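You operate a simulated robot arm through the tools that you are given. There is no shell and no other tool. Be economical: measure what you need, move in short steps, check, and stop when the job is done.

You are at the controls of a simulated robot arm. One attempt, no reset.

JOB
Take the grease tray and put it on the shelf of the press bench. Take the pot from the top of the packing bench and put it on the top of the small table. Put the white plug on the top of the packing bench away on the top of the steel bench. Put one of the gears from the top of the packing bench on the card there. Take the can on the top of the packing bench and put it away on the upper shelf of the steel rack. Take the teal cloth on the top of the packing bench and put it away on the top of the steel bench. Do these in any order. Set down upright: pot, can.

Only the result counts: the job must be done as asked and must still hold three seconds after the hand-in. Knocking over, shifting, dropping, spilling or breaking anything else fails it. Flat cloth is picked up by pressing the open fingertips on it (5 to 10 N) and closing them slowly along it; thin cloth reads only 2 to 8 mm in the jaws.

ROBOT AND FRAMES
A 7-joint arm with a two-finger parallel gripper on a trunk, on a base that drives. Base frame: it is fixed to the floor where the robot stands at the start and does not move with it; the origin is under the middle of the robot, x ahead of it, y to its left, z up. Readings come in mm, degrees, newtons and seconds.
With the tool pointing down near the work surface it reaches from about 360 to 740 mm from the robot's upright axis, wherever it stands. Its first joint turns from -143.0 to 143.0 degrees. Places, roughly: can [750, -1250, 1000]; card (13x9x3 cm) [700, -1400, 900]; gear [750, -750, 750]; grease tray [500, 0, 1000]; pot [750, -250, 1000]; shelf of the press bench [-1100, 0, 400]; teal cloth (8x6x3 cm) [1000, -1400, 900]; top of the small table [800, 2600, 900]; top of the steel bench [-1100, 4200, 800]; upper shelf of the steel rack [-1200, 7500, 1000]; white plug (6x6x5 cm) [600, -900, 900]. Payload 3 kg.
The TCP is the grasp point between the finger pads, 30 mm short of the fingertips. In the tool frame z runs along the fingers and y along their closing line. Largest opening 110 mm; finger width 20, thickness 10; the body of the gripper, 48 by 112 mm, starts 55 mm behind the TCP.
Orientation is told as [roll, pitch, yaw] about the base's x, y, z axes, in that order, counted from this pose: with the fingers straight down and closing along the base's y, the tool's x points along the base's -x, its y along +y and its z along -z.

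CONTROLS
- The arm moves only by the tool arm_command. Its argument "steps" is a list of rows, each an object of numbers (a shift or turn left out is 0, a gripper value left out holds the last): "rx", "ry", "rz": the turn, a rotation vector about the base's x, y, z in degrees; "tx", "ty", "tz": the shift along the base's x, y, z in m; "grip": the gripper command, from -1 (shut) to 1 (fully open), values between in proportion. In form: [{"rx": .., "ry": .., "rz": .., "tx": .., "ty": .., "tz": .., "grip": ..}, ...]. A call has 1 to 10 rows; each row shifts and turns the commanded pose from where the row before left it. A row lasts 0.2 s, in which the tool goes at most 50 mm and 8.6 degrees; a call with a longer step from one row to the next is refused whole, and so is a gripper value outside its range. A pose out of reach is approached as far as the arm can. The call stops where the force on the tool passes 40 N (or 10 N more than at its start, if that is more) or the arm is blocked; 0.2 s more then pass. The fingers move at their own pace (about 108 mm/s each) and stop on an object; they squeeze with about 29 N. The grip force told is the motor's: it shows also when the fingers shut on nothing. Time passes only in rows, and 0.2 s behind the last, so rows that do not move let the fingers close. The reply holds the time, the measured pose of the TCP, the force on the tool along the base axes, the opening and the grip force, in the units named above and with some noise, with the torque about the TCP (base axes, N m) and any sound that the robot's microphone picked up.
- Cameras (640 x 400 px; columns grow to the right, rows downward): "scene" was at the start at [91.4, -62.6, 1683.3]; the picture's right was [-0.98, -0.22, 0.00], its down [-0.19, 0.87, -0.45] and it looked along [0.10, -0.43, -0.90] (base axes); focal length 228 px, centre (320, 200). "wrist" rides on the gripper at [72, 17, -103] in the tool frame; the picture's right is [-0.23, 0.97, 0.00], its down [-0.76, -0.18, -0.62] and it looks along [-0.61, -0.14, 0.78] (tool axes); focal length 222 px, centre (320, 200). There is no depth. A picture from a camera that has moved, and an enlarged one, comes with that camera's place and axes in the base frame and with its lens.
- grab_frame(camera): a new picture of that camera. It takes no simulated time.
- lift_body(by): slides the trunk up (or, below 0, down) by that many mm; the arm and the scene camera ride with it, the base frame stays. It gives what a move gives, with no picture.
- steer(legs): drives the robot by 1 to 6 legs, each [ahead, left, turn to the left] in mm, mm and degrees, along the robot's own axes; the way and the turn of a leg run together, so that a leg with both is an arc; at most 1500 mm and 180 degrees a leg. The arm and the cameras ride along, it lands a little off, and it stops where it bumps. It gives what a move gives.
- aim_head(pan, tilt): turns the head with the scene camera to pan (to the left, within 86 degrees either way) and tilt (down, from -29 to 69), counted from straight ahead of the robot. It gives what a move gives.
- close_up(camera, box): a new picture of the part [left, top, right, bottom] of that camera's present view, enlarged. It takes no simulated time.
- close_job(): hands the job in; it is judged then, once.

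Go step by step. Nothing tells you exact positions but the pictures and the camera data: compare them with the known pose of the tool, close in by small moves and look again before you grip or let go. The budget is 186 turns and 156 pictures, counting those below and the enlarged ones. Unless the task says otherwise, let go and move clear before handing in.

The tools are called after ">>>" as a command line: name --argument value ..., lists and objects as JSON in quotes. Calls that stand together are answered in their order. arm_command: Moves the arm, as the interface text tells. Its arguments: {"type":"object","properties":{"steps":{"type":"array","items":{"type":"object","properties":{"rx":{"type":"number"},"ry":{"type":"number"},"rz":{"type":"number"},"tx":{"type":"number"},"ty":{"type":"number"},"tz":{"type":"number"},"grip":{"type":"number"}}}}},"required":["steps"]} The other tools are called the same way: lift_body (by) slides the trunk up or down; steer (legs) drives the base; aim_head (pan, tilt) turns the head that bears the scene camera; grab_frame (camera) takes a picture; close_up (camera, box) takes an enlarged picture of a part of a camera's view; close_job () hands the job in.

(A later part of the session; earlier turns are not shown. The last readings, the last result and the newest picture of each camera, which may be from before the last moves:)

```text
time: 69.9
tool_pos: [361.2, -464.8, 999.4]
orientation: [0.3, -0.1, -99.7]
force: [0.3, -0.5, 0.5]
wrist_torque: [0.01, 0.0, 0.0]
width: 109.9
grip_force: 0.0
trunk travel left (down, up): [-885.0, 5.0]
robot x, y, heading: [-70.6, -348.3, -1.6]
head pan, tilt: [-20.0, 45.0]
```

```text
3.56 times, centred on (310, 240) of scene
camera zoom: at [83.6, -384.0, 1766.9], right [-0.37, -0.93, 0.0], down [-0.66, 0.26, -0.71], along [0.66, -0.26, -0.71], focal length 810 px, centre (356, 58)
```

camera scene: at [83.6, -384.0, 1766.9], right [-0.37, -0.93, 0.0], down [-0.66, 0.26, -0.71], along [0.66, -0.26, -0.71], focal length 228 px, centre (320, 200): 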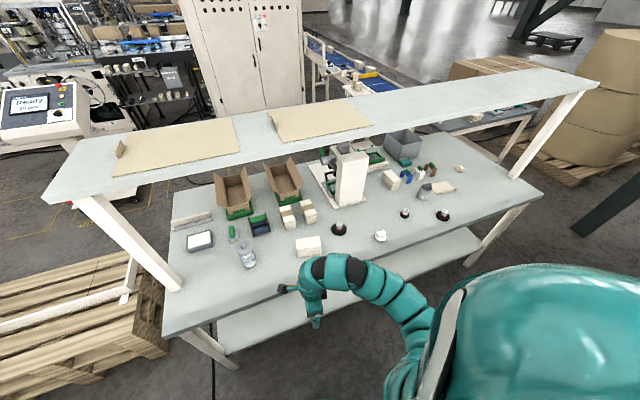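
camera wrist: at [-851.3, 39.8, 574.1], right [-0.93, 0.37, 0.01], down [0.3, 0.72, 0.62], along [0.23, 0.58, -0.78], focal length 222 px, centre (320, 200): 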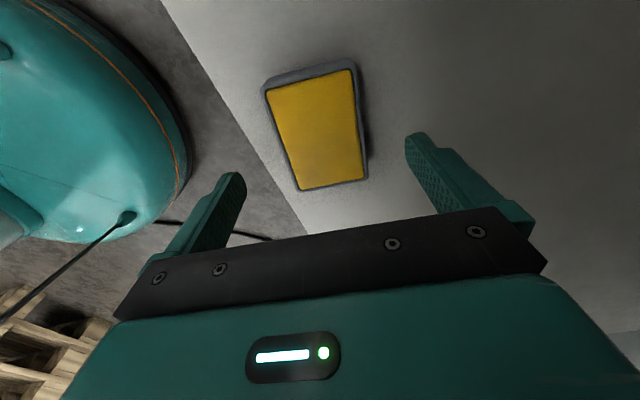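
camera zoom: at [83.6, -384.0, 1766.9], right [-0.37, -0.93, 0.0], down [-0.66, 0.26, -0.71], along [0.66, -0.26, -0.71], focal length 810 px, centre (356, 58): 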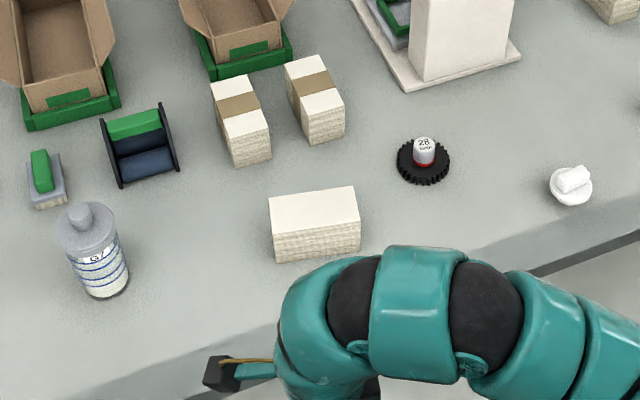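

Gear "28" is at ≈(691,-724), card ≈(747,-1428), can ≈(724,-1258), plug ≈(569,-880), cloth ≈(1019,-1351). Driving to the gear first.

>>> steer --legs '[[120, -360, 1.6]]'

>>> grab_frame --camera "wrist"

```text
time: 72.3
tool_pos: [480.6, -819.4, 999.7]
orientation: [0.3, -0.2, -98.0]
force: [0.7, -0.9, 0.3]
wrist_torque: [0.03, 0.0, 0.01]
width: 110.3
grip_force: 0.0
trunk travel left (down, up): [-885.0, 5.0]
robot x, y, heading: [45.3, -714.5, -0.2]
head pan, tilt: [-20.0, 45.0]
```

```text
117 pictures are left
camera wrist: at [505.6, -747.4, 1103.3], right [0.93, -0.36, 0.01], down [-0.29, -0.73, 0.62], along [-0.22, -0.58, -0.78], focal length 222 px, centre (320, 200)
```

wrist: 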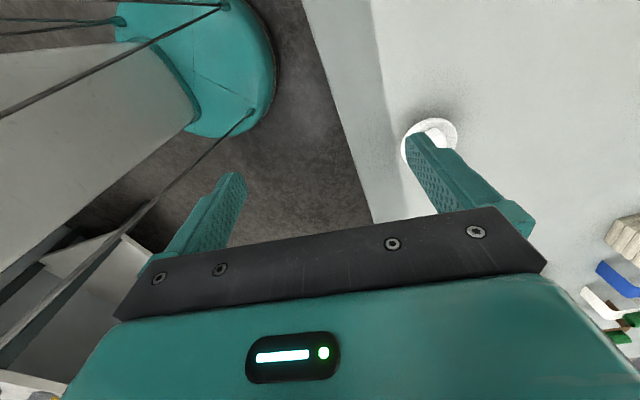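

Moving the tool over toward gear 28.

>>> arm_command --steps '[{"tx": 0.035, "ty": 0.018}, {"tx": 0.035, "ty": 0.018}, {"tx": 0.035, "ty": 0.018}, {"tx": 0.035, "ty": 0.018}, {"tx": 0.035, "ty": 0.018}, {"tx": 0.035, "ty": 0.01}, {}]'

>>> grab_frame --camera "wrist"

```text
time: 73.9
tool_pos: [689.9, -717.3, 999.6]
orientation: [0.5, -0.2, -98.0]
force: [0.8, 0.6, -0.1]
wrist_torque: [-0.01, -0.01, 0.01]
width: 110.1
grip_force: 0.2
trunk travel left (down, up): [-885.0, 5.0]
robot x, y, heading: [45.5, -716.1, 0.1]
head pan, tilt: [-20.0, 45.0]
```

```text
116 pictures are left
camera wrist: at [715.0, -645.9, 1103.1], right [0.93, -0.36, 0.01], down [-0.29, -0.73, 0.62], along [-0.22, -0.58, -0.78], focal length 222 px, centre (320, 200)
```

wrist: 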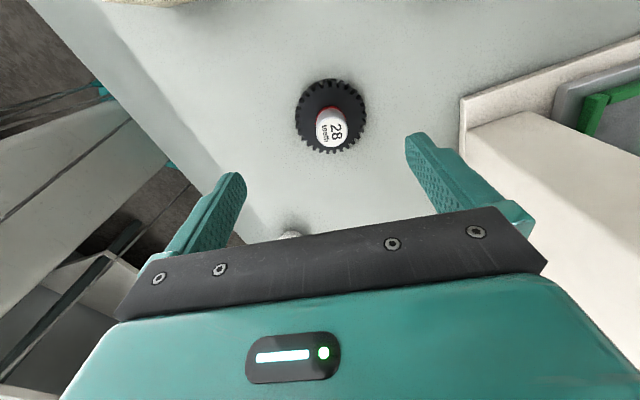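

Gear 28 centre at ≈(700,-719), knob top ≈905. Narrowing the fingers and descending onto the knob.

>>> arm_command --steps '[{"tx": 0.01, "ty": -0.002, "tz": -0.02, "grip": 0.2}, {"tz": -0.03}, {"tz": -0.02}, {}]'

>>> grab_frame --camera "wrist"

```text
time: 74.9
tool_pos: [700.3, -720.4, 929.4]
orientation: [0.3, -0.3, -98.0]
force: [-1.0, -0.2, -0.6]
wrist_torque: [-0.04, -0.02, 0.02]
width: 65.9
grip_force: 0.0
trunk travel left (down, up): [-885.0, 5.0]
robot x, y, heading: [48.3, -716.4, -0.0]
head pan, tilt: [-20.0, 45.0]
```

```text
115 pictures are left
camera wrist: at [725.2, -648.7, 1032.8], right [0.93, -0.36, 0.01], down [-0.29, -0.73, 0.62], along [-0.22, -0.59, -0.78], focal length 222 px, centre (320, 200)
```

wrist: 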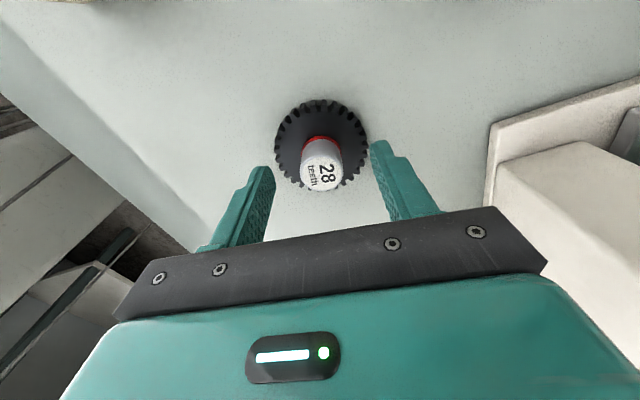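

Aligned. Descending to grip height and closing.

>>> arm_command --steps '[{"tz": -0.012}, {"tz": -0.01}, {"grip": -1}, {"grip": -1}, {"grip": -1}]'

>>> grab_frame --camera "wrist"

```text
time: 76.1
tool_pos: [700.1, -720.7, 907.5]
orientation: [0.5, -0.2, -98.0]
force: [0.7, -0.8, 3.3]
wrist_torque: [-0.03, 0.14, 0.03]
width: 29.2
grip_force: 29.0
trunk travel left (down, up): [-885.0, 5.0]
robot x, y, heading: [44.1, -713.2, -0.0]
head pan, tilt: [-20.0, 45.0]
```

```text
114 pictures are left
camera wrist: at [725.3, -648.8, 1011.4], right [0.93, -0.36, 0.01], down [-0.29, -0.73, 0.62], along [-0.22, -0.58, -0.78], focal length 222 px, centre (320, 200)
```

wrist: 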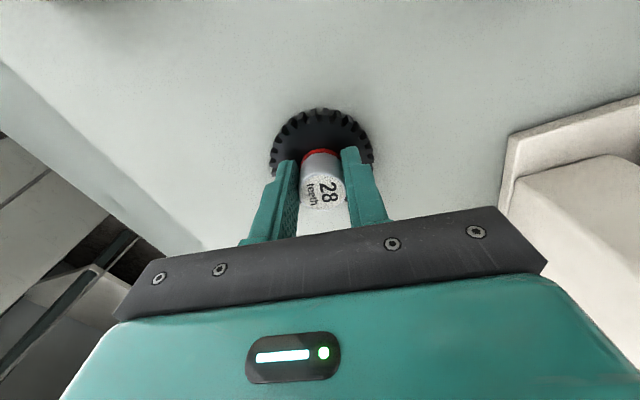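

Gripped at 29 mm. Lifting, retracting, then strafing right to the card.

>>> arm_command --steps '[{"tz": 0.03, "grip": -1}, {"tz": 0.03}, {"tz": 0.03}, {"tz": 0.03}, {"tx": -0.045}, {"tx": -0.045}, {"tx": -0.045}, {"tx": -0.045}, {"tx": -0.03}, {}]'

>>> steer --legs '[[0, -700, 0]]'

>>> aim_head --pan 0 --tilt 50

>>> grab_frame --camera "scene"

>>> grab_frame --camera "wrist"

```text
time: 78.3
tool_pos: [489.1, -719.7, 1028.1]
orientation: [0.4, -0.2, -98.1]
force: [0.8, 0.0, -2.1]
wrist_torque: [0.0, 0.02, -0.02]
width: 28.8
grip_force: 29.2
trunk travel left (down, up): [-885.0, 5.0]
robot x, y, heading: [47.5, -714.5, 0.0]
head pan, tilt: [-20.0, 45.0]
```

```text
time: 82.1
tool_pos: [489.4, -1420.5, 1028.4]
orientation: [0.4, -0.1, -98.1]
force: [0.7, -0.1, -0.4]
wrist_torque: [-0.01, 0.02, -0.01]
width: 29.2
grip_force: 28.8
trunk travel left (down, up): [-885.0, 5.0]
robot x, y, heading: [43.9, -1415.0, 0.1]
head pan, tilt: [-20.0, 45.0]
```

```text
time: 83.0
tool_pos: [490.2, -1419.1, 1028.3]
orientation: [0.3, -0.2, -98.1]
force: [-0.8, -0.1, -1.0]
wrist_torque: [-0.02, 0.01, 0.04]
width: 28.8
grip_force: 28.9
trunk travel left (down, up): [-885.0, 5.0]
robot x, y, heading: [44.2, -1416.6, -0.0]
head pan, tilt: [0.0, 50.0]
```

```text
113 pictures are left
camera scene: at [200.3, -1417.3, 1759.9], right [0.0, -1.0, 0.0], down [-0.77, 0.0, -0.64], along [0.64, 0.0, -0.77], focal length 228 px, centre (320, 200)
```

scene: 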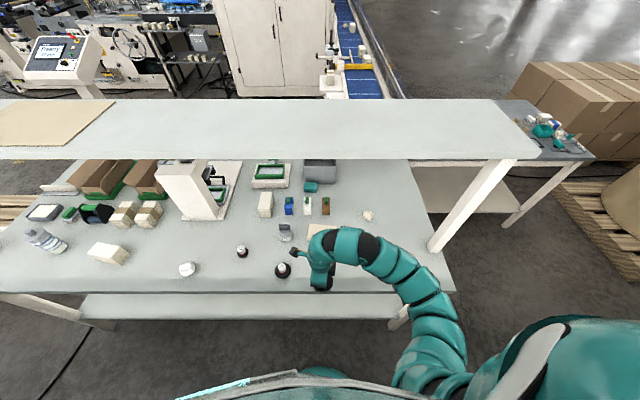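

```text
112 pictures are left
camera wrist: at [515.0, -1347.9, 1131.5], right [0.93, -0.36, 0.01], down [-0.29, -0.73, 0.62], along [-0.22, -0.58, -0.78], focal length 222 px, centre (320, 200)
```

wrist: 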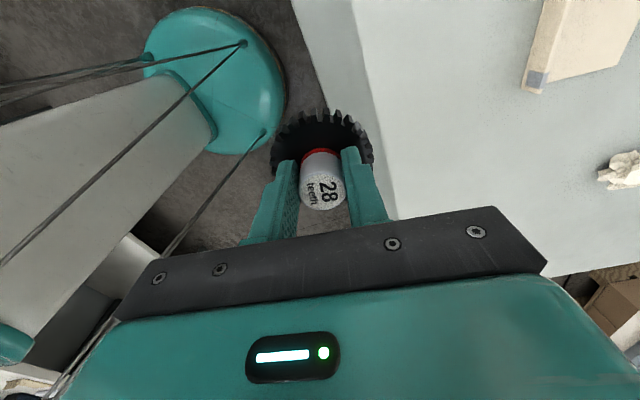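

The card lies at upper right in the wrist view. Extending over it at height.

>>> arm_command --steps '[{"tx": 0.04}, {"tx": 0.04}, {"tx": 0.04}, {"tx": 0.04}, {"tx": 0.04}, {}]'

>>> grab_frame --camera "wrist"

```text
time: 84.4
tool_pos: [690.3, -1419.4, 1028.4]
orientation: [0.5, -0.2, -98.1]
force: [-0.6, -0.2, -0.5]
wrist_torque: [-0.01, -0.02, 0.0]
width: 29.2
grip_force: 28.9
trunk travel left (down, up): [-885.0, 5.0]
robot x, y, heading: [47.8, -1413.1, 0.1]
head pan, tilt: [0.0, 50.0]
```

```text
111 pictures are left
camera wrist: at [714.6, -1347.5, 1131.9], right [0.93, -0.36, 0.01], down [-0.29, -0.73, 0.62], along [-0.22, -0.58, -0.78], focal length 222 px, centre (320, 200)
```

wrist: 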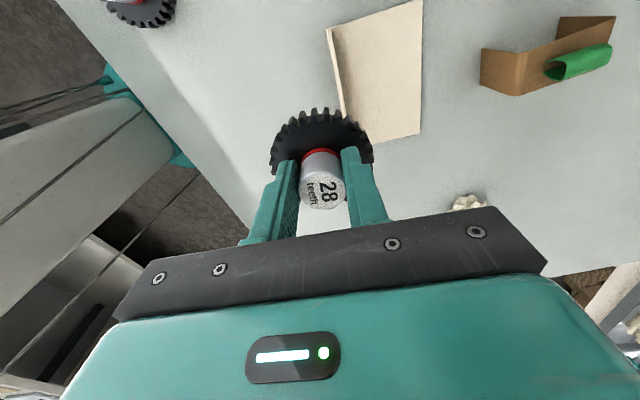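

>>> close_up --camera "wrist" --box '[250, 0, 450, 220]'

>>> close_up --camera "scene" --box '[270, 170, 390, 300]'

```text
1.82 times, centred on (350, 110) of wrist
camera zoom: at [714.6, -1347.5, 1131.9], right [0.93, -0.36, 0.01], down [-0.29, -0.73, 0.62], along [-0.22, -0.58, -0.78], focal length 404 px, centre (266, 364)
```

zoom: 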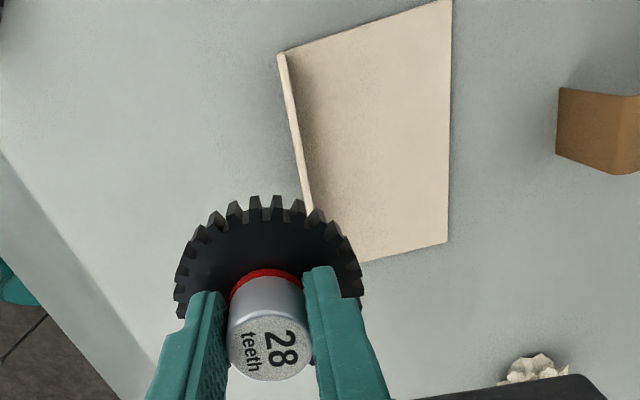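

```text
3.08 times, centred on (330, 235) of scene
camera zoom: at [199.5, -1418.0, 1760.0], right [0.0, -1.0, 0.0], down [-0.77, 0.0, -0.64], along [0.64, 0.0, -0.77], focal length 701 px, centre (289, 92)
```

zoom: 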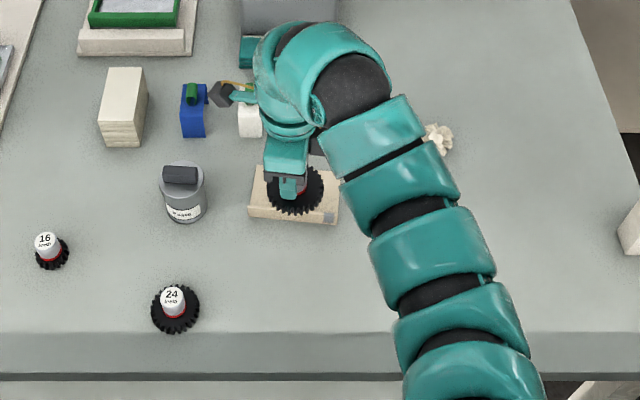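

Card interior spans x≈718–803 at y≈-1420 with a front lip. Placing the gear centre at (765,-1424).

>>> arm_command --steps '[{"tx": 0.04, "ty": -0.003}, {"tx": 0.035, "ty": -0.002}, {"tz": -0.025}, {"tz": -0.025}, {}]'

>>> grab_frame --camera "wrist"

>>> close_up --camera "scene" --box '[270, 170, 390, 300]'

```text
time: 85.6
tool_pos: [764.2, -1424.1, 978.7]
orientation: [0.4, -0.2, -98.1]
force: [0.0, -0.4, -0.5]
wrist_torque: [0.0, -0.02, 0.03]
width: 29.0
grip_force: 29.4
trunk travel left (down, up): [-885.0, 5.0]
robot x, y, heading: [47.7, -1411.1, 0.1]
head pan, tilt: [0.0, 50.0]
```

```text
108 pictures are left
camera wrist: at [790.3, -1352.6, 1081.8], right [0.93, -0.36, 0.01], down [-0.29, -0.73, 0.62], along [-0.22, -0.58, -0.78], focal length 222 px, centre (320, 200)
```

wrist: 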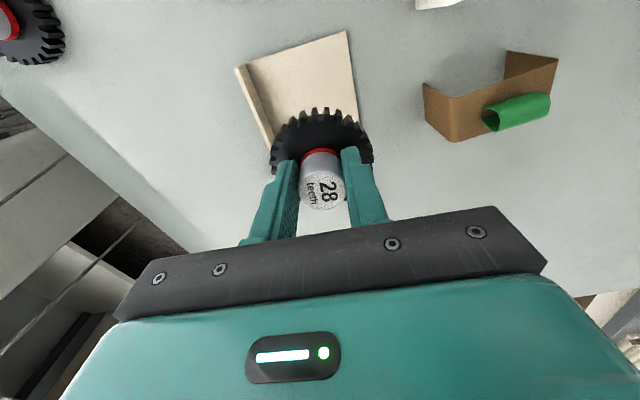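

```text
3.08 times, centred on (330, 235) of scene
camera zoom: at [199.9, -1417.5, 1759.9], right [0.0, -1.0, 0.0], down [-0.77, 0.0, -0.64], along [0.64, 0.0, -0.77], focal length 701 px, centre (289, 92)
```

zoom: 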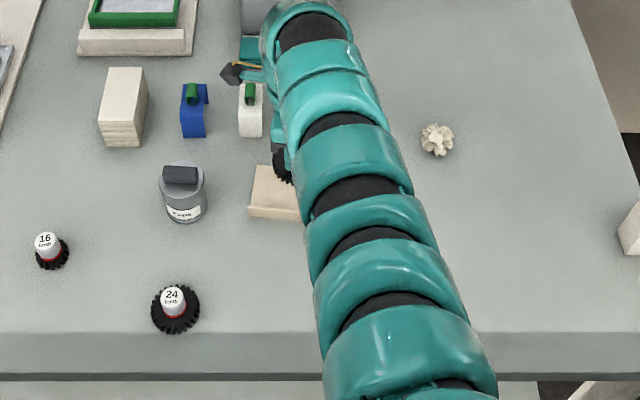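

Alignment good. Lowering onto the card.

>>> arm_command --steps '[{"tz": -0.02, "tx": -0.001}, {"tz": -0.02, "tx": -0.001}, {"tz": -0.015}, {"tz": -0.008}, {"tz": -0.003}, {"tz": -0.002}, {}]'

>>> grab_frame --camera "wrist"

```text
time: 87.2
tool_pos: [762.3, -1423.9, 912.1]
orientation: [0.7, -0.1, -98.1]
force: [1.3, -1.5, 17.6]
wrist_torque: [-0.34, 0.57, 0.04]
width: 29.1
grip_force: 29.0
trunk travel left (down, up): [-885.0, 5.0]
robot x, y, heading: [43.6, -1417.4, -0.1]
head pan, tilt: [0.0, 50.0]
```

```text
106 pictures are left
camera wrist: at [787.3, -1352.6, 1015.7], right [0.93, -0.36, 0.01], down [-0.29, -0.73, 0.62], along [-0.22, -0.58, -0.78], focal length 222 px, centre (320, 200)
```

wrist: 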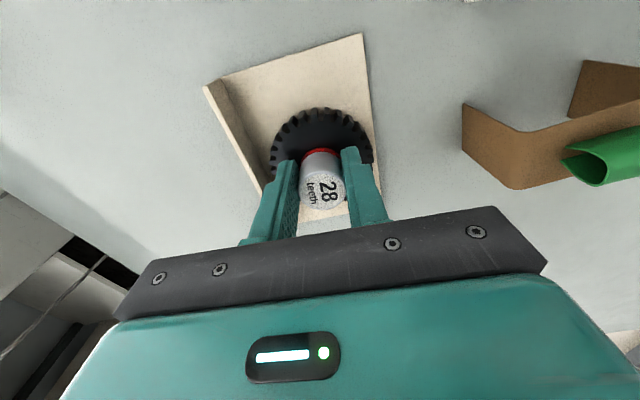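

Gear sits on the card. Opening just a bit (to avoid the lip) and rising.

>>> arm_command --steps '[{"grip": -0.25}, {"grip": -0.25}, {"tz": 0.02}, {"tz": 0.03}, {"tz": 0.03}, {"tz": 0.03}, {}]'

>>> grab_frame --camera "wrist"

```text
time: 88.8
tool_pos: [759.7, -1424.4, 1013.8]
orientation: [0.0, -0.5, -98.0]
force: [0.8, -0.5, 0.9]
wrist_torque: [-0.01, -0.01, 0.0]
width: 41.1
grip_force: 0.0
trunk travel left (down, up): [-885.0, 5.0]
robot x, y, heading: [48.0, -1416.3, -0.1]
head pan, tilt: [0.0, 50.0]
```

```text
105 pictures are left
camera wrist: at [785.3, -1352.3, 1116.2], right [0.93, -0.36, 0.0], down [-0.28, -0.72, 0.63], along [-0.23, -0.59, -0.78], focal length 222 px, centre (320, 200)
```

wrist: 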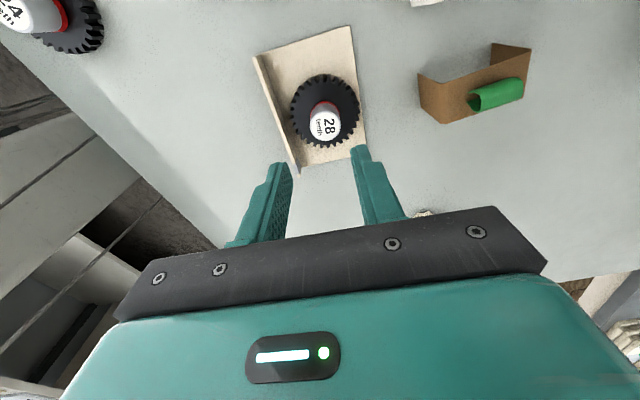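

Gear is on the card. Next the teal cloth since I'm nearby; it's far back (x≈1015), so I need a close look.

>>> arm_command --steps '[{"tx": -0.045}, {"tx": -0.045}, {"tx": -0.045}, {"tx": -0.045}, {"tx": -0.045}, {"tx": -0.045}]'

>>> aim_head --pan 0 --tilt 40

>>> close_up --camera "scene" --box '[260, 150, 400, 260]'

```text
time: 90.2
tool_pos: [624.4, -1374.3, 982.5]
orientation: [0.4, -0.4, -98.1]
force: [-1.1, -0.1, -0.6]
wrist_torque: [-0.03, -0.01, 0.02]
width: 41.3
grip_force: 0.2
out of reach, approached as far as the arm can: row 2, 3, 4, 5, 6
trunk travel left (down, up): [-885.0, 5.0]
robot x, y, heading: [47.1, -1415.2, -0.3]
head pan, tilt: [0.0, 50.0]
```

```text
time: 90.9
tool_pos: [626.3, -1375.3, 981.7]
orientation: [0.3, -0.3, -98.1]
force: [-0.3, 0.0, -0.8]
wrist_torque: [-0.02, 0.0, 0.01]
width: 41.2
grip_force: 0.0
trunk travel left (down, up): [-885.0, 5.0]
robot x, y, heading: [45.0, -1416.8, -0.2]
head pan, tilt: [0.0, 40.0]
```

```text
3.64 times, centred on (330, 205) of scene
camera zoom: at [208.8, -1417.0, 1774.0], right [0.0, -1.0, 0.0], down [-0.64, 0.0, -0.77], along [0.77, 0.0, -0.64], focal length 829 px, centre (284, 182)
```

zoom: 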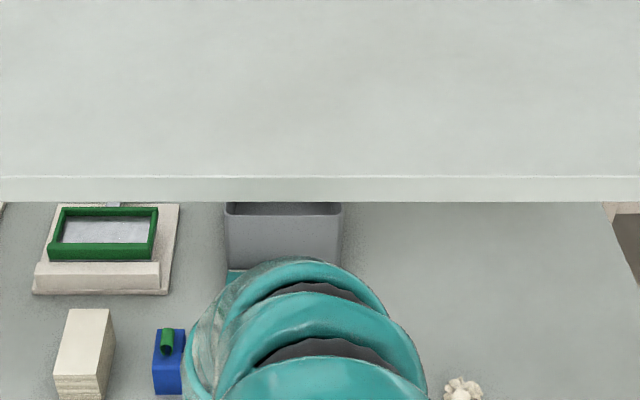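

The arm hit some limit while retracting. I'll test small moves and look at the config.

>>> arm_command --steps '[{"tz": 0.02}, {"tx": -0.03}, {"tx": -0.03}]'

>>> grab_frame --camera "scene"

```text
time: 91.7
tool_pos: [614.6, -1353.6, 980.8]
orientation: [0.4, -0.4, -98.1]
force: [0.2, -0.3, 0.5]
wrist_torque: [-0.01, 0.02, -0.04]
width: 41.4
grip_force: 0.0
out of reach, approached as far as the arm can: row 1, 2, 3
trunk travel left (down, up): [-885.0, 5.0]
robot x, y, heading: [45.3, -1417.0, -0.1]
head pan, tilt: [0.0, 40.0]
```

```text
103 pictures are left
camera scene: at [208.1, -1416.9, 1774.1], right [0.0, -1.0, 0.0], down [-0.64, 0.0, -0.77], along [0.77, 0.0, -0.64], focal length 228 px, centre (320, 200)
```

scene: 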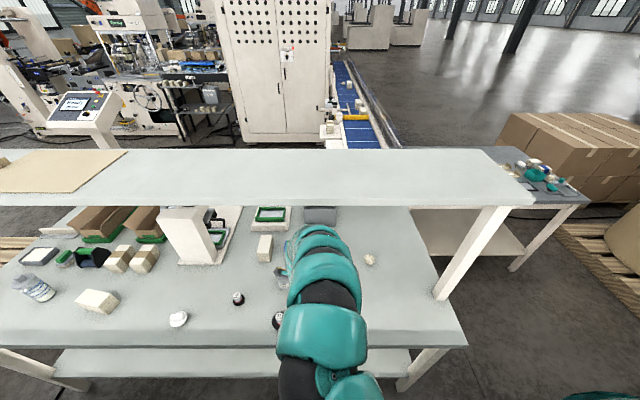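

>>> arm_command --steps '[{"tx": 0.02, "ty": -0.02}, {"tx": 0.02, "ty": -0.02}, {"tx": 0.01, "ty": -0.03}, {"tz": 0.01}]'

>>> grab_frame --camera "scene"

```text
time: 92.7
tool_pos: [664.6, -1423.9, 991.9]
orientation: [0.4, -0.1, -98.2]
force: [0.4, 0.0, -0.3]
wrist_torque: [0.04, 0.03, 0.01]
width: 41.2
grip_force: 0.0
trunk travel left (down, up): [-885.0, 5.0]
robot x, y, heading: [45.0, -1414.7, -0.1]
head pan, tilt: [0.0, 40.0]
```

```text
102 pictures are left
camera scene: at [207.7, -1416.3, 1774.1], right [0.0, -1.0, 0.0], down [-0.64, 0.0, -0.77], along [0.77, 0.0, -0.64], focal length 228 px, centre (320, 200)
```

scene: 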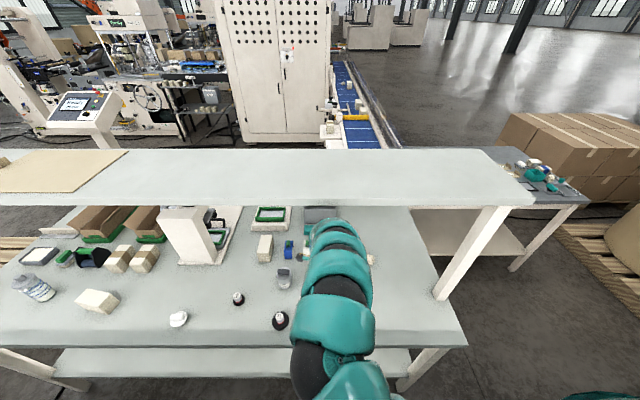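

>>> arm_command --steps '[{"tx": -0.02}, {"tx": -0.02}, {"tx": -0.02}, {"tx": -0.02}]'

```text
time: 93.7
tool_pos: [639.1, -1407.2, 981.3]
orientation: [0.3, -0.3, -98.1]
force: [-0.7, 0.5, -1.2]
wrist_torque: [0.04, 0.04, 0.0]
width: 41.3
grip_force: 0.1
out of reach, approached as far as the arm can: row 1, 2, 3, 4
trunk travel left (down, up): [-885.0, 5.0]
robot x, y, heading: [48.7, -1418.5, 0.2]
head pan, tilt: [0.0, 40.0]
```

A joint limit, probably tied to the tool yaw. Turning the yaw back toward 0 to free it.

>>> arm_command --steps '[{"tx": 0.02, "ty": -0.01}, {"rz": 8.5}, {"rz": 8.5}, {"rz": 8.5}, {"rz": 8.5}, {"rz": 8.5}, {"rz": 8.5}]'

>>> arm_command --steps '[{"tx": -0.02}, {"tx": -0.02}, {"tx": -0.02}]'

>>> grab_frame --camera "scene"

```text
time: 95.3
tool_pos: [658.9, -1418.2, 980.0]
orientation: [0.5, -0.3, -46.8]
force: [-0.4, 0.3, 0.0]
wrist_torque: [-0.02, -0.03, 0.04]
width: 41.0
grip_force: 0.0
trunk travel left (down, up): [-885.0, 5.0]
robot x, y, heading: [45.4, -1416.7, 0.1]
head pan, tilt: [0.0, 40.0]
```

```text
time: 96.1
tool_pos: [638.0, -1402.0, 981.9]
orientation: [0.3, -0.1, -47.1]
force: [-1.0, -0.6, 0.2]
wrist_torque: [0.03, -0.01, -0.01]
width: 41.4
grip_force: 0.0
out of reach, approached as far as the arm can: row 1, 2, 3
trunk travel left (down, up): [-885.0, 5.0]
robot x, y, heading: [41.1, -1417.2, -0.2]
head pan, tilt: [0.0, 40.0]
```

```text
101 pictures are left
camera scene: at [207.5, -1416.9, 1774.1], right [0.0, -1.0, 0.0], down [-0.64, 0.0, -0.77], along [0.77, 0.0, -0.64], focal length 228 px, centre (320, 200)
```

scene: 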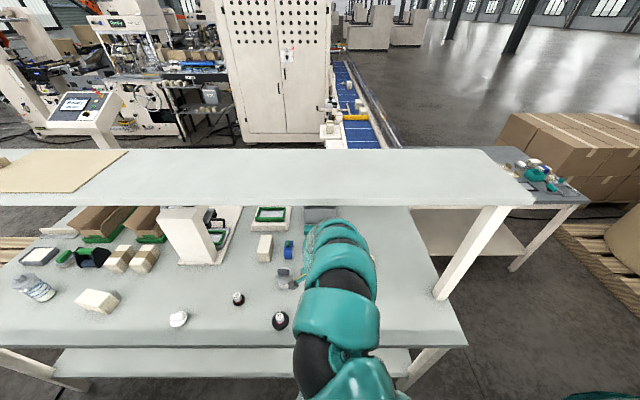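

The elbow swung into a different configuration. I'll back off from the bench and reconfigure the arm in free space.

>>> steer --legs '[[-350, 0, 0]]'

>>> arm_command --steps '[{"tz": -0.04}, {"tz": -0.04}, {"tz": -0.04}, {"tz": -0.04, "tx": -0.02}, {"tx": -0.03}, {"tx": -0.03}, {"tx": -0.03}, {"tx": -0.03}, {"tx": -0.03}]'

>>> aim_head --pan -10 --tilt 60

>>> grab_frame --camera "scene"

```text
time: 98.3
tool_pos: [290.5, -1402.8, 981.4]
orientation: [0.3, -0.2, -47.2]
force: [-1.1, -1.0, -0.5]
wrist_torque: [0.0, -0.01, -0.01]
width: 41.3
grip_force: 0.0
trunk travel left (down, up): [-885.0, 5.0]
robot x, y, heading: [-300.1, -1418.1, -0.0]
head pan, tilt: [0.0, 40.0]
```

```text
time: 100.3
tool_pos: [136.1, -1396.1, 802.8]
orientation: [0.3, -0.2, -47.3]
force: [0.2, 0.1, -0.9]
wrist_torque: [-0.03, 0.0, 0.01]
width: 41.3
grip_force: 0.1
out of reach, approached as far as the arm can: row 8, 9
trunk travel left (down, up): [-885.0, 5.0]
robot x, y, heading: [-300.5, -1413.8, -0.3]
head pan, tilt: [0.0, 40.0]
```

```text
time: 101.2
tool_pos: [135.2, -1394.2, 803.8]
orientation: [0.2, 0.0, -47.3]
force: [0.1, -0.6, -0.1]
wrist_torque: [0.05, 0.0, 0.02]
width: 41.3
grip_force: 0.1
trunk travel left (down, up): [-885.0, 5.0]
robot x, y, heading: [-298.2, -1413.7, -0.3]
head pan, tilt: [-10.0, 60.0]
```

```text
100 pictures are left
camera scene: at [-157.9, -1428.0, 1747.4], right [-0.18, -0.98, 0.0], down [-0.85, 0.15, -0.5], along [0.49, -0.09, -0.87], focal length 228 px, centre (320, 200)
```

scene: 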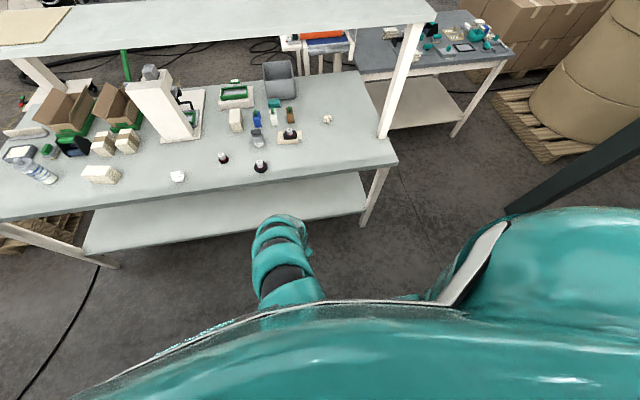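

Arm is usable with the elbow up. From here I get a clear view of the cloth; zooming in.

>>> close_up --camera "scene" --box '[220, 60, 340, 180]'

>>> arm_command --steps '[{"rz": 8, "tx": 0.03}, {"rz": 8, "tx": 0.03, "tz": 0.02}, {"rz": 8, "tx": 0.03, "tz": 0.02}, {"rz": 8, "tx": 0.03, "tz": 0.02}, {"rz": 8, "tx": 0.03, "tz": 0.02}, {"rz": 7.3, "tx": 0.03, "tz": 0.02}, {"tx": 0.03, "tz": 0.02}, {"tx": 0.03, "tz": 0.02}]'

```text
3.33 times, centred on (280, 120) of scene
camera zoom: at [-157.9, -1428.0, 1747.4], right [-0.18, -0.98, 0.0], down [-0.85, 0.15, -0.5], along [0.49, -0.09, -0.87], focal length 760 px, centre (453, 467)
```

zoom: 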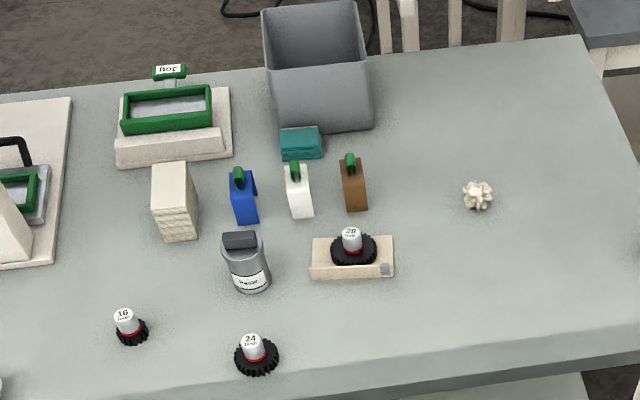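

```text
time: 103.0
tool_pos: [376.3, -1396.1, 943.1]
orientation: [0.3, 0.0, 0.0]
force: [0.3, -0.5, -0.6]
wrist_torque: [0.04, -0.01, -0.01]
width: 41.4
grip_force: 0.0
trunk travel left (down, up): [-885.0, 5.0]
robot x, y, heading: [-301.9, -1415.4, -0.1]
head pan, tilt: [-10.0, 60.0]
```

Gear centred on card. Cloth is ≈73 wide (y) × 60 deep at ≈(1014,-1372), with a white bridge in front and a bin behind. I'll pitch the tool forward 40° to gain reach.

>>> arm_command --steps '[{"ry": -8, "tz": 0.02, "grip": 1}, {"ry": -8, "tz": 0.02}, {"ry": -8}, {"ry": -8}, {"ry": -8}, {"tx": 0.04}, {"tx": 0.04}, {"tx": 0.04}, {"tx": 0.04}]'

>>> grab_frame --camera "wrist"

```text
time: 105.0
tool_pos: [537.5, -1395.6, 993.3]
orientation: [-1.0, -28.4, 0.4]
force: [-1.5, -0.8, 0.4]
wrist_torque: [-0.04, -0.04, -0.02]
width: 109.9
grip_force: 0.1
out of reach, approached as far as the arm can: row 3, 4, 5, 9
trunk travel left (down, up): [-885.0, 5.0]
robot x, y, heading: [-303.0, -1419.0, -0.3]
head pan, tilt: [-10.0, 60.0]
```

```text
98 pictures are left
camera wrist: at [424.5, -1376.4, 1049.5], right [0.2, 0.97, 0.09], down [0.37, -0.16, 0.91], along [0.91, -0.15, -0.4], focal length 222 px, centre (320, 200)
```

wrist: 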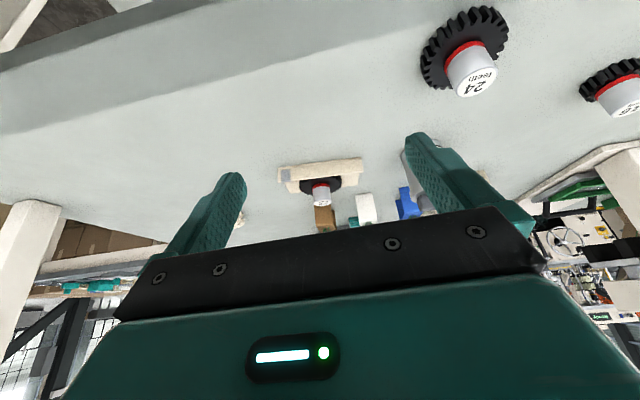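

Reach is now 840 mm at -28° pitch. Trying more pitch and extension.

>>> arm_command --steps '[{"ry": -6, "tz": -0.01}, {"ry": -6, "tz": -0.01}, {"tx": 0.03, "tz": -0.01}, {"tx": 0.03, "tz": -0.01}, {"tx": 0.03, "tz": -0.01}]'

```text
time: 106.2
tool_pos: [556.0, -1401.4, 966.8]
orientation: [-0.7, -40.4, -0.1]
force: [-0.2, -0.9, 0.0]
wrist_torque: [0.03, 0.01, 0.03]
width: 109.8
grip_force: 0.0
out of reach, approached as far as the arm can: row 3, 4, 5
trunk travel left (down, up): [-885.0, 5.0]
robot x, y, heading: [-302.5, -1415.9, -0.2]
head pan, tilt: [-10.0, 60.0]
```

With this pitch the wrist camera would hit the white bridge, so I need the tool rolled 180° about its axis. Testing that rotation here in free air.

>>> arm_command --steps '[{"tx": -0.04, "tz": 0.01, "rx": 5.4, "rz": -6.5}, {"rx": 5.4, "rz": -6.5}, {"rx": 5.4, "rz": -6.5}, {"rx": 5.4, "rz": -6.5}, {"rx": 5.4, "rz": -6.5}, {"rx": 5.4, "rz": -6.5}, {"rx": 5.4, "rz": -6.5}, {"rx": 5.4, "rz": -6.5}, {"rx": 5.4, "rz": -6.5}, {"rx": 5.4, "rz": -6.5}]'

>>> arm_command --steps '[{"rx": 5.4, "rz": -6.5}, {"rx": 5.4, "rz": -6.5}, {"rx": 5.4, "rz": -6.5}, {"rx": 5.4, "rz": -6.5}, {"rx": 5.4, "rz": -6.5}, {"rx": 5.4, "rz": -6.5}, {"rx": 5.4, "rz": -6.5}, {"rx": 5.4, "rz": -6.5}, {"rx": 5.4, "rz": -6.5}, {"rx": 5.4, "rz": -6.5}]'

```text
time: 108.4
tool_pos: [514.9, -1399.3, 976.0]
orientation: [38.8, -4.0, -86.3]
force: [0.6, -0.9, 0.0]
wrist_torque: [-0.01, 0.0, -0.04]
width: 110.1
grip_force: 0.0
trunk travel left (down, up): [-885.0, 5.0]
robot x, y, heading: [-301.2, -1413.6, -0.4]
head pan, tilt: [-10.0, 60.0]
```

```text
time: 110.6
tool_pos: [516.3, -1400.5, 976.2]
orientation: [12.3, 37.1, -159.1]
force: [-0.1, 0.1, 0.7]
wrist_torque: [0.02, -0.01, 0.04]
width: 109.8
grip_force: 0.1
out of reach, approached as far as the arm can: row 10
trunk travel left (down, up): [-885.0, 5.0]
robot x, y, heading: [-302.5, -1412.9, -0.4]
head pan, tilt: [-10.0, 60.0]
```

Limit at ~160° this way. Trying the opposite rotation to reach 180° from the other side.

>>> arm_command --steps '[{"rx": -5.4, "rz": 6.5}, {"rx": -5.4, "rz": 6.5}, {"rx": -5.4, "rz": 6.5}, {"rx": -5.4, "rz": 6.5}, {"rx": -5.4, "rz": 6.5}, {"rx": -5.4, "rz": 6.5}, {"rx": -5.4, "rz": 6.5}, {"rx": -5.4, "rz": 6.5}, {"rx": -5.4, "rz": 6.5}, {"rx": -5.4, "rz": 6.5}]'

>>> arm_command --steps '[{"rx": -5.4, "rz": 6.5}, {"rx": -5.4, "rz": 6.5}, {"rx": -5.4, "rz": 6.5}, {"rx": -5.4, "rz": 6.5}, {"rx": -5.4, "rz": 6.5}, {"rx": -5.4, "rz": 6.5}, {"rx": -5.4, "rz": 6.5}, {"rx": -5.4, "rz": 6.5}, {"rx": -5.4, "rz": 6.5}, {"rx": -5.4, "rz": 6.5}]'

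>>> arm_command --steps '[{"rx": -5.4, "rz": 6.5}, {"rx": -5.4, "rz": 6.5}, {"rx": -5.4, "rz": 6.5}, {"rx": -5.4, "rz": 6.5}, {"rx": -5.4, "rz": 6.5}, {"rx": -5.4, "rz": 6.5}, {"rx": -5.4, "rz": 6.5}, {"rx": -5.4, "rz": 6.5}, {"rx": -5.4, "rz": 6.5}, {"rx": -5.4, "rz": 6.5}]'

>>> arm_command --steps '[{"rx": -5.4, "rz": 6.5}, {"rx": -5.4, "rz": 6.5}, {"rx": -5.4, "rz": 6.5}, {"rx": -5.4, "rz": 6.5}, {"rx": -5.4, "rz": 6.5}, {"rx": -5.4, "rz": 6.5}, {"rx": -5.4, "rz": 6.5}, {"rx": -5.4, "rz": 6.5}, {"rx": -5.4, "rz": 6.5}]'

```text
time: 112.8
tool_pos: [515.2, -1400.4, 976.2]
orientation: [38.3, -7.7, -81.7]
force: [0.3, 0.2, -0.2]
wrist_torque: [-0.02, 0.01, -0.01]
width: 110.0
grip_force: 0.0
trunk travel left (down, up): [-885.0, 5.0]
robot x, y, heading: [-302.0, -1415.4, -0.2]
head pan, tilt: [-10.0, 60.0]
```

```text
time: 115.0
tool_pos: [515.6, -1401.0, 976.9]
orientation: [-5.7, -40.2, 7.5]
force: [0.0, -0.1, -0.1]
wrist_torque: [0.0, -0.01, -0.02]
width: 110.1
grip_force: 0.0
trunk travel left (down, up): [-885.0, 5.0]
robot x, y, heading: [-301.2, -1416.3, -0.2]
head pan, tilt: [-10.0, 60.0]
```

```text
time: 117.2
tool_pos: [515.9, -1400.4, 976.9]
orientation: [-40.7, -0.4, 90.7]
force: [-0.1, 0.1, 1.1]
wrist_torque: [0.0, 0.02, 0.0]
width: 110.2
grip_force: 0.1
trunk travel left (down, up): [-885.0, 5.0]
robot x, y, heading: [-299.8, -1411.5, -0.1]
head pan, tilt: [-10.0, 60.0]
```

```text
time: 119.2
tool_pos: [516.3, -1399.6, 977.1]
orientation: [-11.9, 37.7, 162.6]
force: [0.4, 0.2, 0.3]
wrist_torque: [-0.03, -0.04, 0.0]
width: 110.0
grip_force: 0.0
trunk travel left (down, up): [-885.0, 5.0]
robot x, y, heading: [-301.9, -1416.2, -0.3]
head pan, tilt: [-10.0, 60.0]
```

This direction still has room; finishing the last 16°.

>>> arm_command --steps '[{"rx": -5.4, "rz": 6.5}, {"rx": -4.6, "rz": 5.6}, {}]'

>>> grab_frame --camera "wrist"

```text
time: 120.0
tool_pos: [515.7, -1400.4, 977.4]
orientation: [0.7, 39.0, -177.4]
force: [-0.4, 0.7, 0.2]
wrist_torque: [0.01, -0.02, 0.02]
width: 109.9
grip_force: 0.1
trunk travel left (down, up): [-885.0, 5.0]
robot x, y, heading: [-302.2, -1413.9, -0.1]
head pan, tilt: [-10.0, 60.0]
```

```text
97 pictures are left
camera wrist: at [506.6, -1414.9, 1102.9], right [-0.14, -0.98, -0.13], down [-0.99, 0.14, 0.0], along [0.02, 0.13, -0.99], focal length 222 px, centre (320, 200)
```

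wrist: 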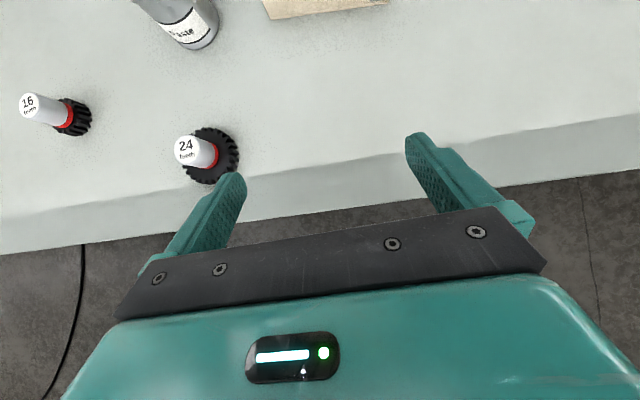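

Excellent: the camera now looks straight down past the fingers. Narrowing the fingers for transit, raising, then driving in.

>>> arm_command --steps '[{"rz": -2.6, "tz": 0.02, "grip": -0.4}, {"tz": 0.015}, {"tx": 0.02}, {}]'

>>> steer --legs '[[300, 0, 0]]'

>>> grab_frame --camera "wrist"

>>> grab_frame --camera "scene"

```text
time: 121.0
tool_pos: [535.0, -1400.8, 1011.5]
orientation: [0.6, 39.0, 179.9]
force: [-0.7, -0.3, 0.8]
wrist_torque: [0.03, 0.02, 0.03]
width: 33.3
grip_force: 0.1
trunk travel left (down, up): [-885.0, 5.0]
robot x, y, heading: [-300.2, -1416.7, -0.4]
head pan, tilt: [-10.0, 60.0]
```

```text
time: 123.0
tool_pos: [835.2, -1400.5, 1010.4]
orientation: [0.7, 38.9, 179.9]
force: [-0.2, 0.3, 0.6]
wrist_torque: [0.02, -0.03, -0.01]
width: 33.2
grip_force: 0.1
trunk travel left (down, up): [-885.0, 5.0]
robot x, y, heading: [-3.6, -1415.7, 0.1]
head pan, tilt: [-10.0, 60.0]
```

```text
96 pictures are left
camera wrist: at [825.8, -1414.8, 1137.0], right [-0.19, -0.97, -0.13], down [-0.98, 0.19, 0.0], along [0.02, 0.13, -0.99], focal length 222 px, centre (320, 200)
```

wrist: 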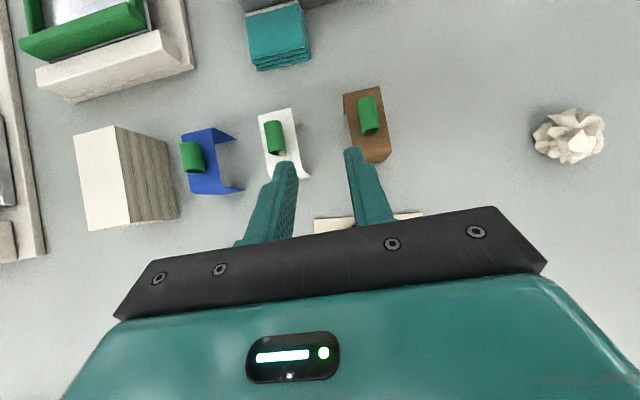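

```text
95 pictures are left
camera scene: at [142.9, -1428.8, 1747.2], right [-0.18, -0.98, 0.0], down [-0.85, 0.15, -0.5], along [0.49, -0.09, -0.87], focal length 228 px, centre (320, 200)
```

scene: 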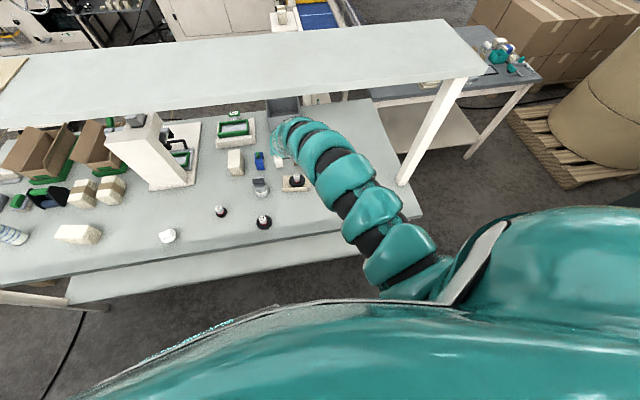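

Cloth: x≈994–1060, y≈-1339…-1401. Driving 130 mm further while high.

>>> steer --legs '[[130, 0, 0]]'

>>> grab_frame --camera "wrist"

```text
time: 124.3
tool_pos: [914.1, -1398.8, 1011.4]
orientation: [1.0, 39.1, -179.1]
force: [1.0, -0.3, 0.2]
wrist_torque: [0.02, 0.02, 0.01]
width: 33.0
grip_force: 0.1
trunk travel left (down, up): [-885.0, 5.0]
robot x, y, heading: [119.8, -1416.3, -0.2]
head pan, tilt: [-10.0, 60.0]
```

```text
94 pictures are left
camera wrist: at [905.1, -1411.9, 1137.5], right [-0.17, -0.98, -0.13], down [-0.98, 0.18, 0.0], along [0.02, 0.13, -0.99], focal length 222 px, centre (320, 200)
```

wrist: 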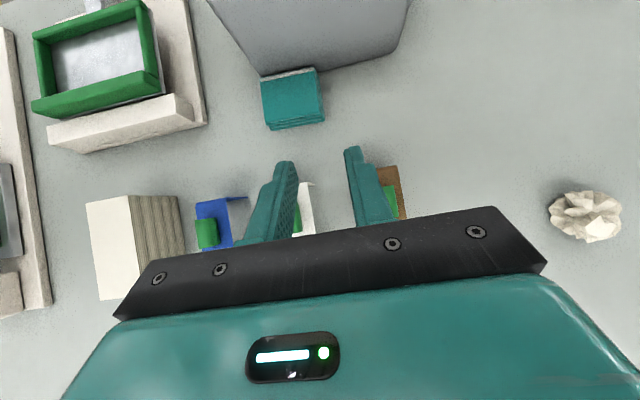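

The tool advanced only 79 mm while the base went 124 — something may be pushing the arm. Looking.

>>> grab_frame --camera "scene"

>>> arm_command --steps '[{}]'

```text
93 pictures are left
camera scene: at [207.3, -1428.5, 1748.5], right [-0.18, -0.98, -0.01], down [-0.83, 0.15, -0.53], along [0.52, -0.09, -0.85], focal length 228 px, centre (320, 200)
```

scene: 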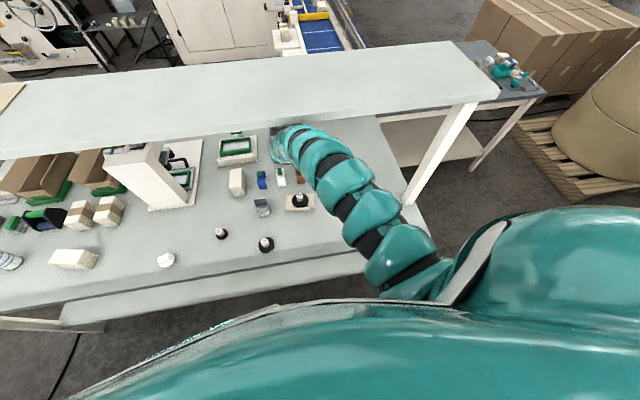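

```text
time: 124.7
tool_pos: [928.1, -1403.1, 973.3]
orientation: [1.2, 36.3, -179.0]
force: [0.6, -0.5, 0.1]
wrist_torque: [0.03, -0.05, 0.01]
width: 33.0
grip_force: 0.1
trunk travel left (down, up): [-885.0, 5.0]
robot x, y, heading: [120.4, -1415.7, 0.0]
head pan, tilt: [-10.0, 60.0]
```

The base seems to have bumped and tilted slightly. Checking the current state before backing away.

>>> grab_frame --camera "wrist"

>>> grab_frame --camera "scene"

```text
92 pictures are left
camera wrist: at [923.8, -1416.5, 1099.7], right [-0.18, -0.98, -0.12], down [-0.98, 0.17, 0.05], along [-0.03, 0.12, -0.99], focal length 222 px, centre (320, 200)
```

wrist: 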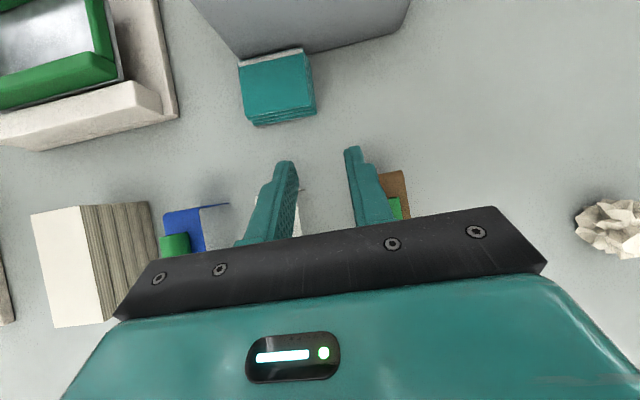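

```text
91 pictures are left
camera scene: at [250.5, -1434.2, 1744.9], right [-0.18, -0.98, 0.0], down [-0.85, 0.15, -0.51], along [0.5, -0.09, -0.86], focal length 228 px, centre (320, 200)
```

scene: 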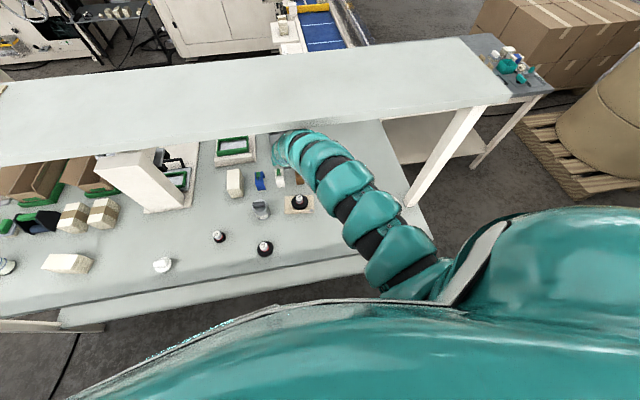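

>>> arm_command --steps '[{}, {}, {}]'

>>> close_up --camera "scene" --box '[220, 100, 440, 300]'

```text
time: 125.5
tool_pos: [928.6, -1402.6, 974.8]
orientation: [1.2, 36.6, -178.9]
force: [-0.7, 1.1, 0.3]
wrist_torque: [0.0, -0.02, 0.01]
width: 32.8
grip_force: 0.2
trunk travel left (down, up): [-885.0, 5.0]
robot x, y, heading: [118.4, -1417.0, 0.0]
head pan, tilt: [-10.0, 60.0]
```

```text
2.00 times, centred on (330, 200) of scene
camera zoom: at [249.7, -1434.3, 1743.8], right [-0.18, -0.98, 0.0], down [-0.85, 0.15, -0.51], along [0.5, -0.09, -0.86], focal length 456 px, centre (300, 200)
```

zoom: 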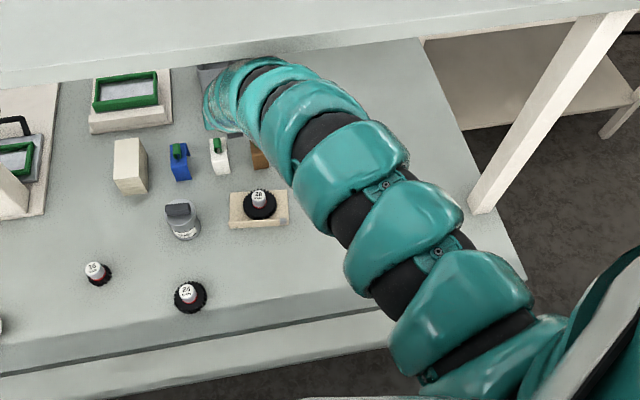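

Possibly the elbow or base touched something. Backing off 60 mm to see how the arm recovers.

>>> steer --legs '[[-60, 0, 0]]'

>>> grab_frame --camera "scene"

```text
time: 126.4
tool_pos: [888.5, -1398.3, 991.0]
orientation: [0.9, 37.6, -179.3]
force: [-0.6, -0.6, 0.4]
wrist_torque: [-0.01, 0.01, 0.0]
width: 32.9
grip_force: 0.1
trunk travel left (down, up): [-885.0, 5.0]
robot x, y, heading: [63.7, -1418.3, -0.0]
head pan, tilt: [-10.0, 60.0]
```

```text
89 pictures are left
camera scene: at [202.9, -1428.6, 1748.3], right [-0.18, -0.98, 0.0], down [-0.85, 0.15, -0.5], along [0.49, -0.09, -0.86], focal length 228 px, centre (320, 200)
```

scene: 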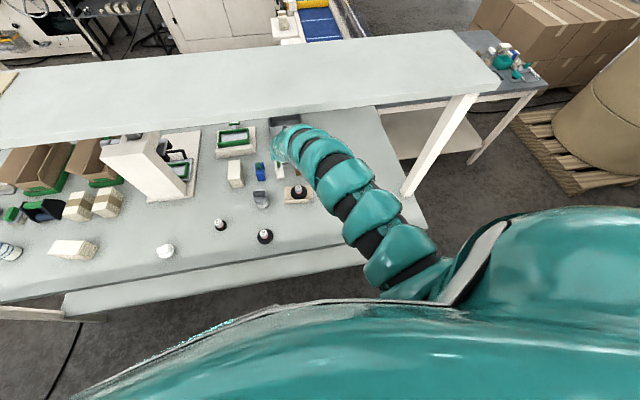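

>>> close_up --camera "scene" --box '[250, 80, 430, 220]'

>>> steer --legs '[[-70, 0, 0]]'

>>> close_up --camera "scene" --box '[250, 80, 430, 220]'

```text
2.86 times, centred on (340, 150) of scene
camera zoom: at [202.9, -1428.6, 1748.3], right [-0.18, -0.98, 0.0], down [-0.85, 0.15, -0.5], along [0.49, -0.09, -0.86], focal length 651 px, centre (263, 343)
```

zoom: 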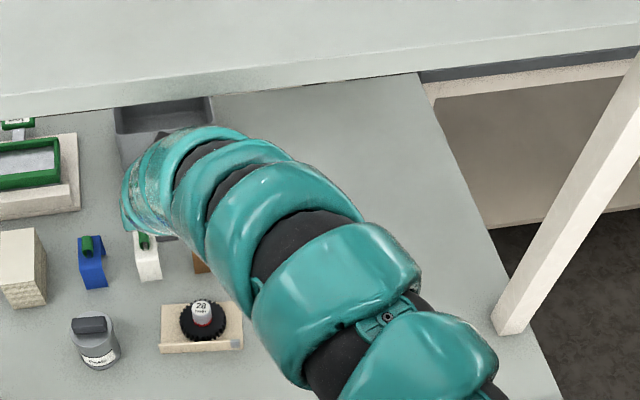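

```text
time: 127.5
tool_pos: [817.9, -1397.5, 991.1]
orientation: [0.9, 37.6, -179.3]
force: [0.4, 0.2, 0.7]
wrist_torque: [-0.02, -0.04, 0.0]
width: 32.9
grip_force: 0.0
trunk travel left (down, up): [-885.0, 5.0]
robot x, y, heading: [-11.0, -1415.4, 0.0]
head pan, tilt: [-10.0, 60.0]
```

```text
2.86 times, centred on (340, 150) of scene
camera zoom: at [132.7, -1428.5, 1747.6], right [-0.18, -0.98, 0.0], down [-0.85, 0.15, -0.5], along [0.49, -0.09, -0.87], focal length 651 px, centre (263, 343)
```

zoom: 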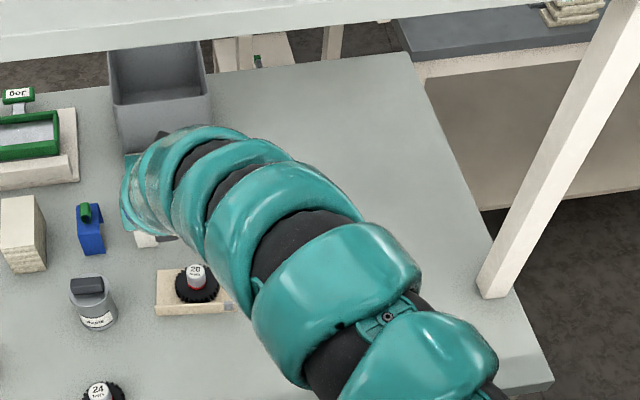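

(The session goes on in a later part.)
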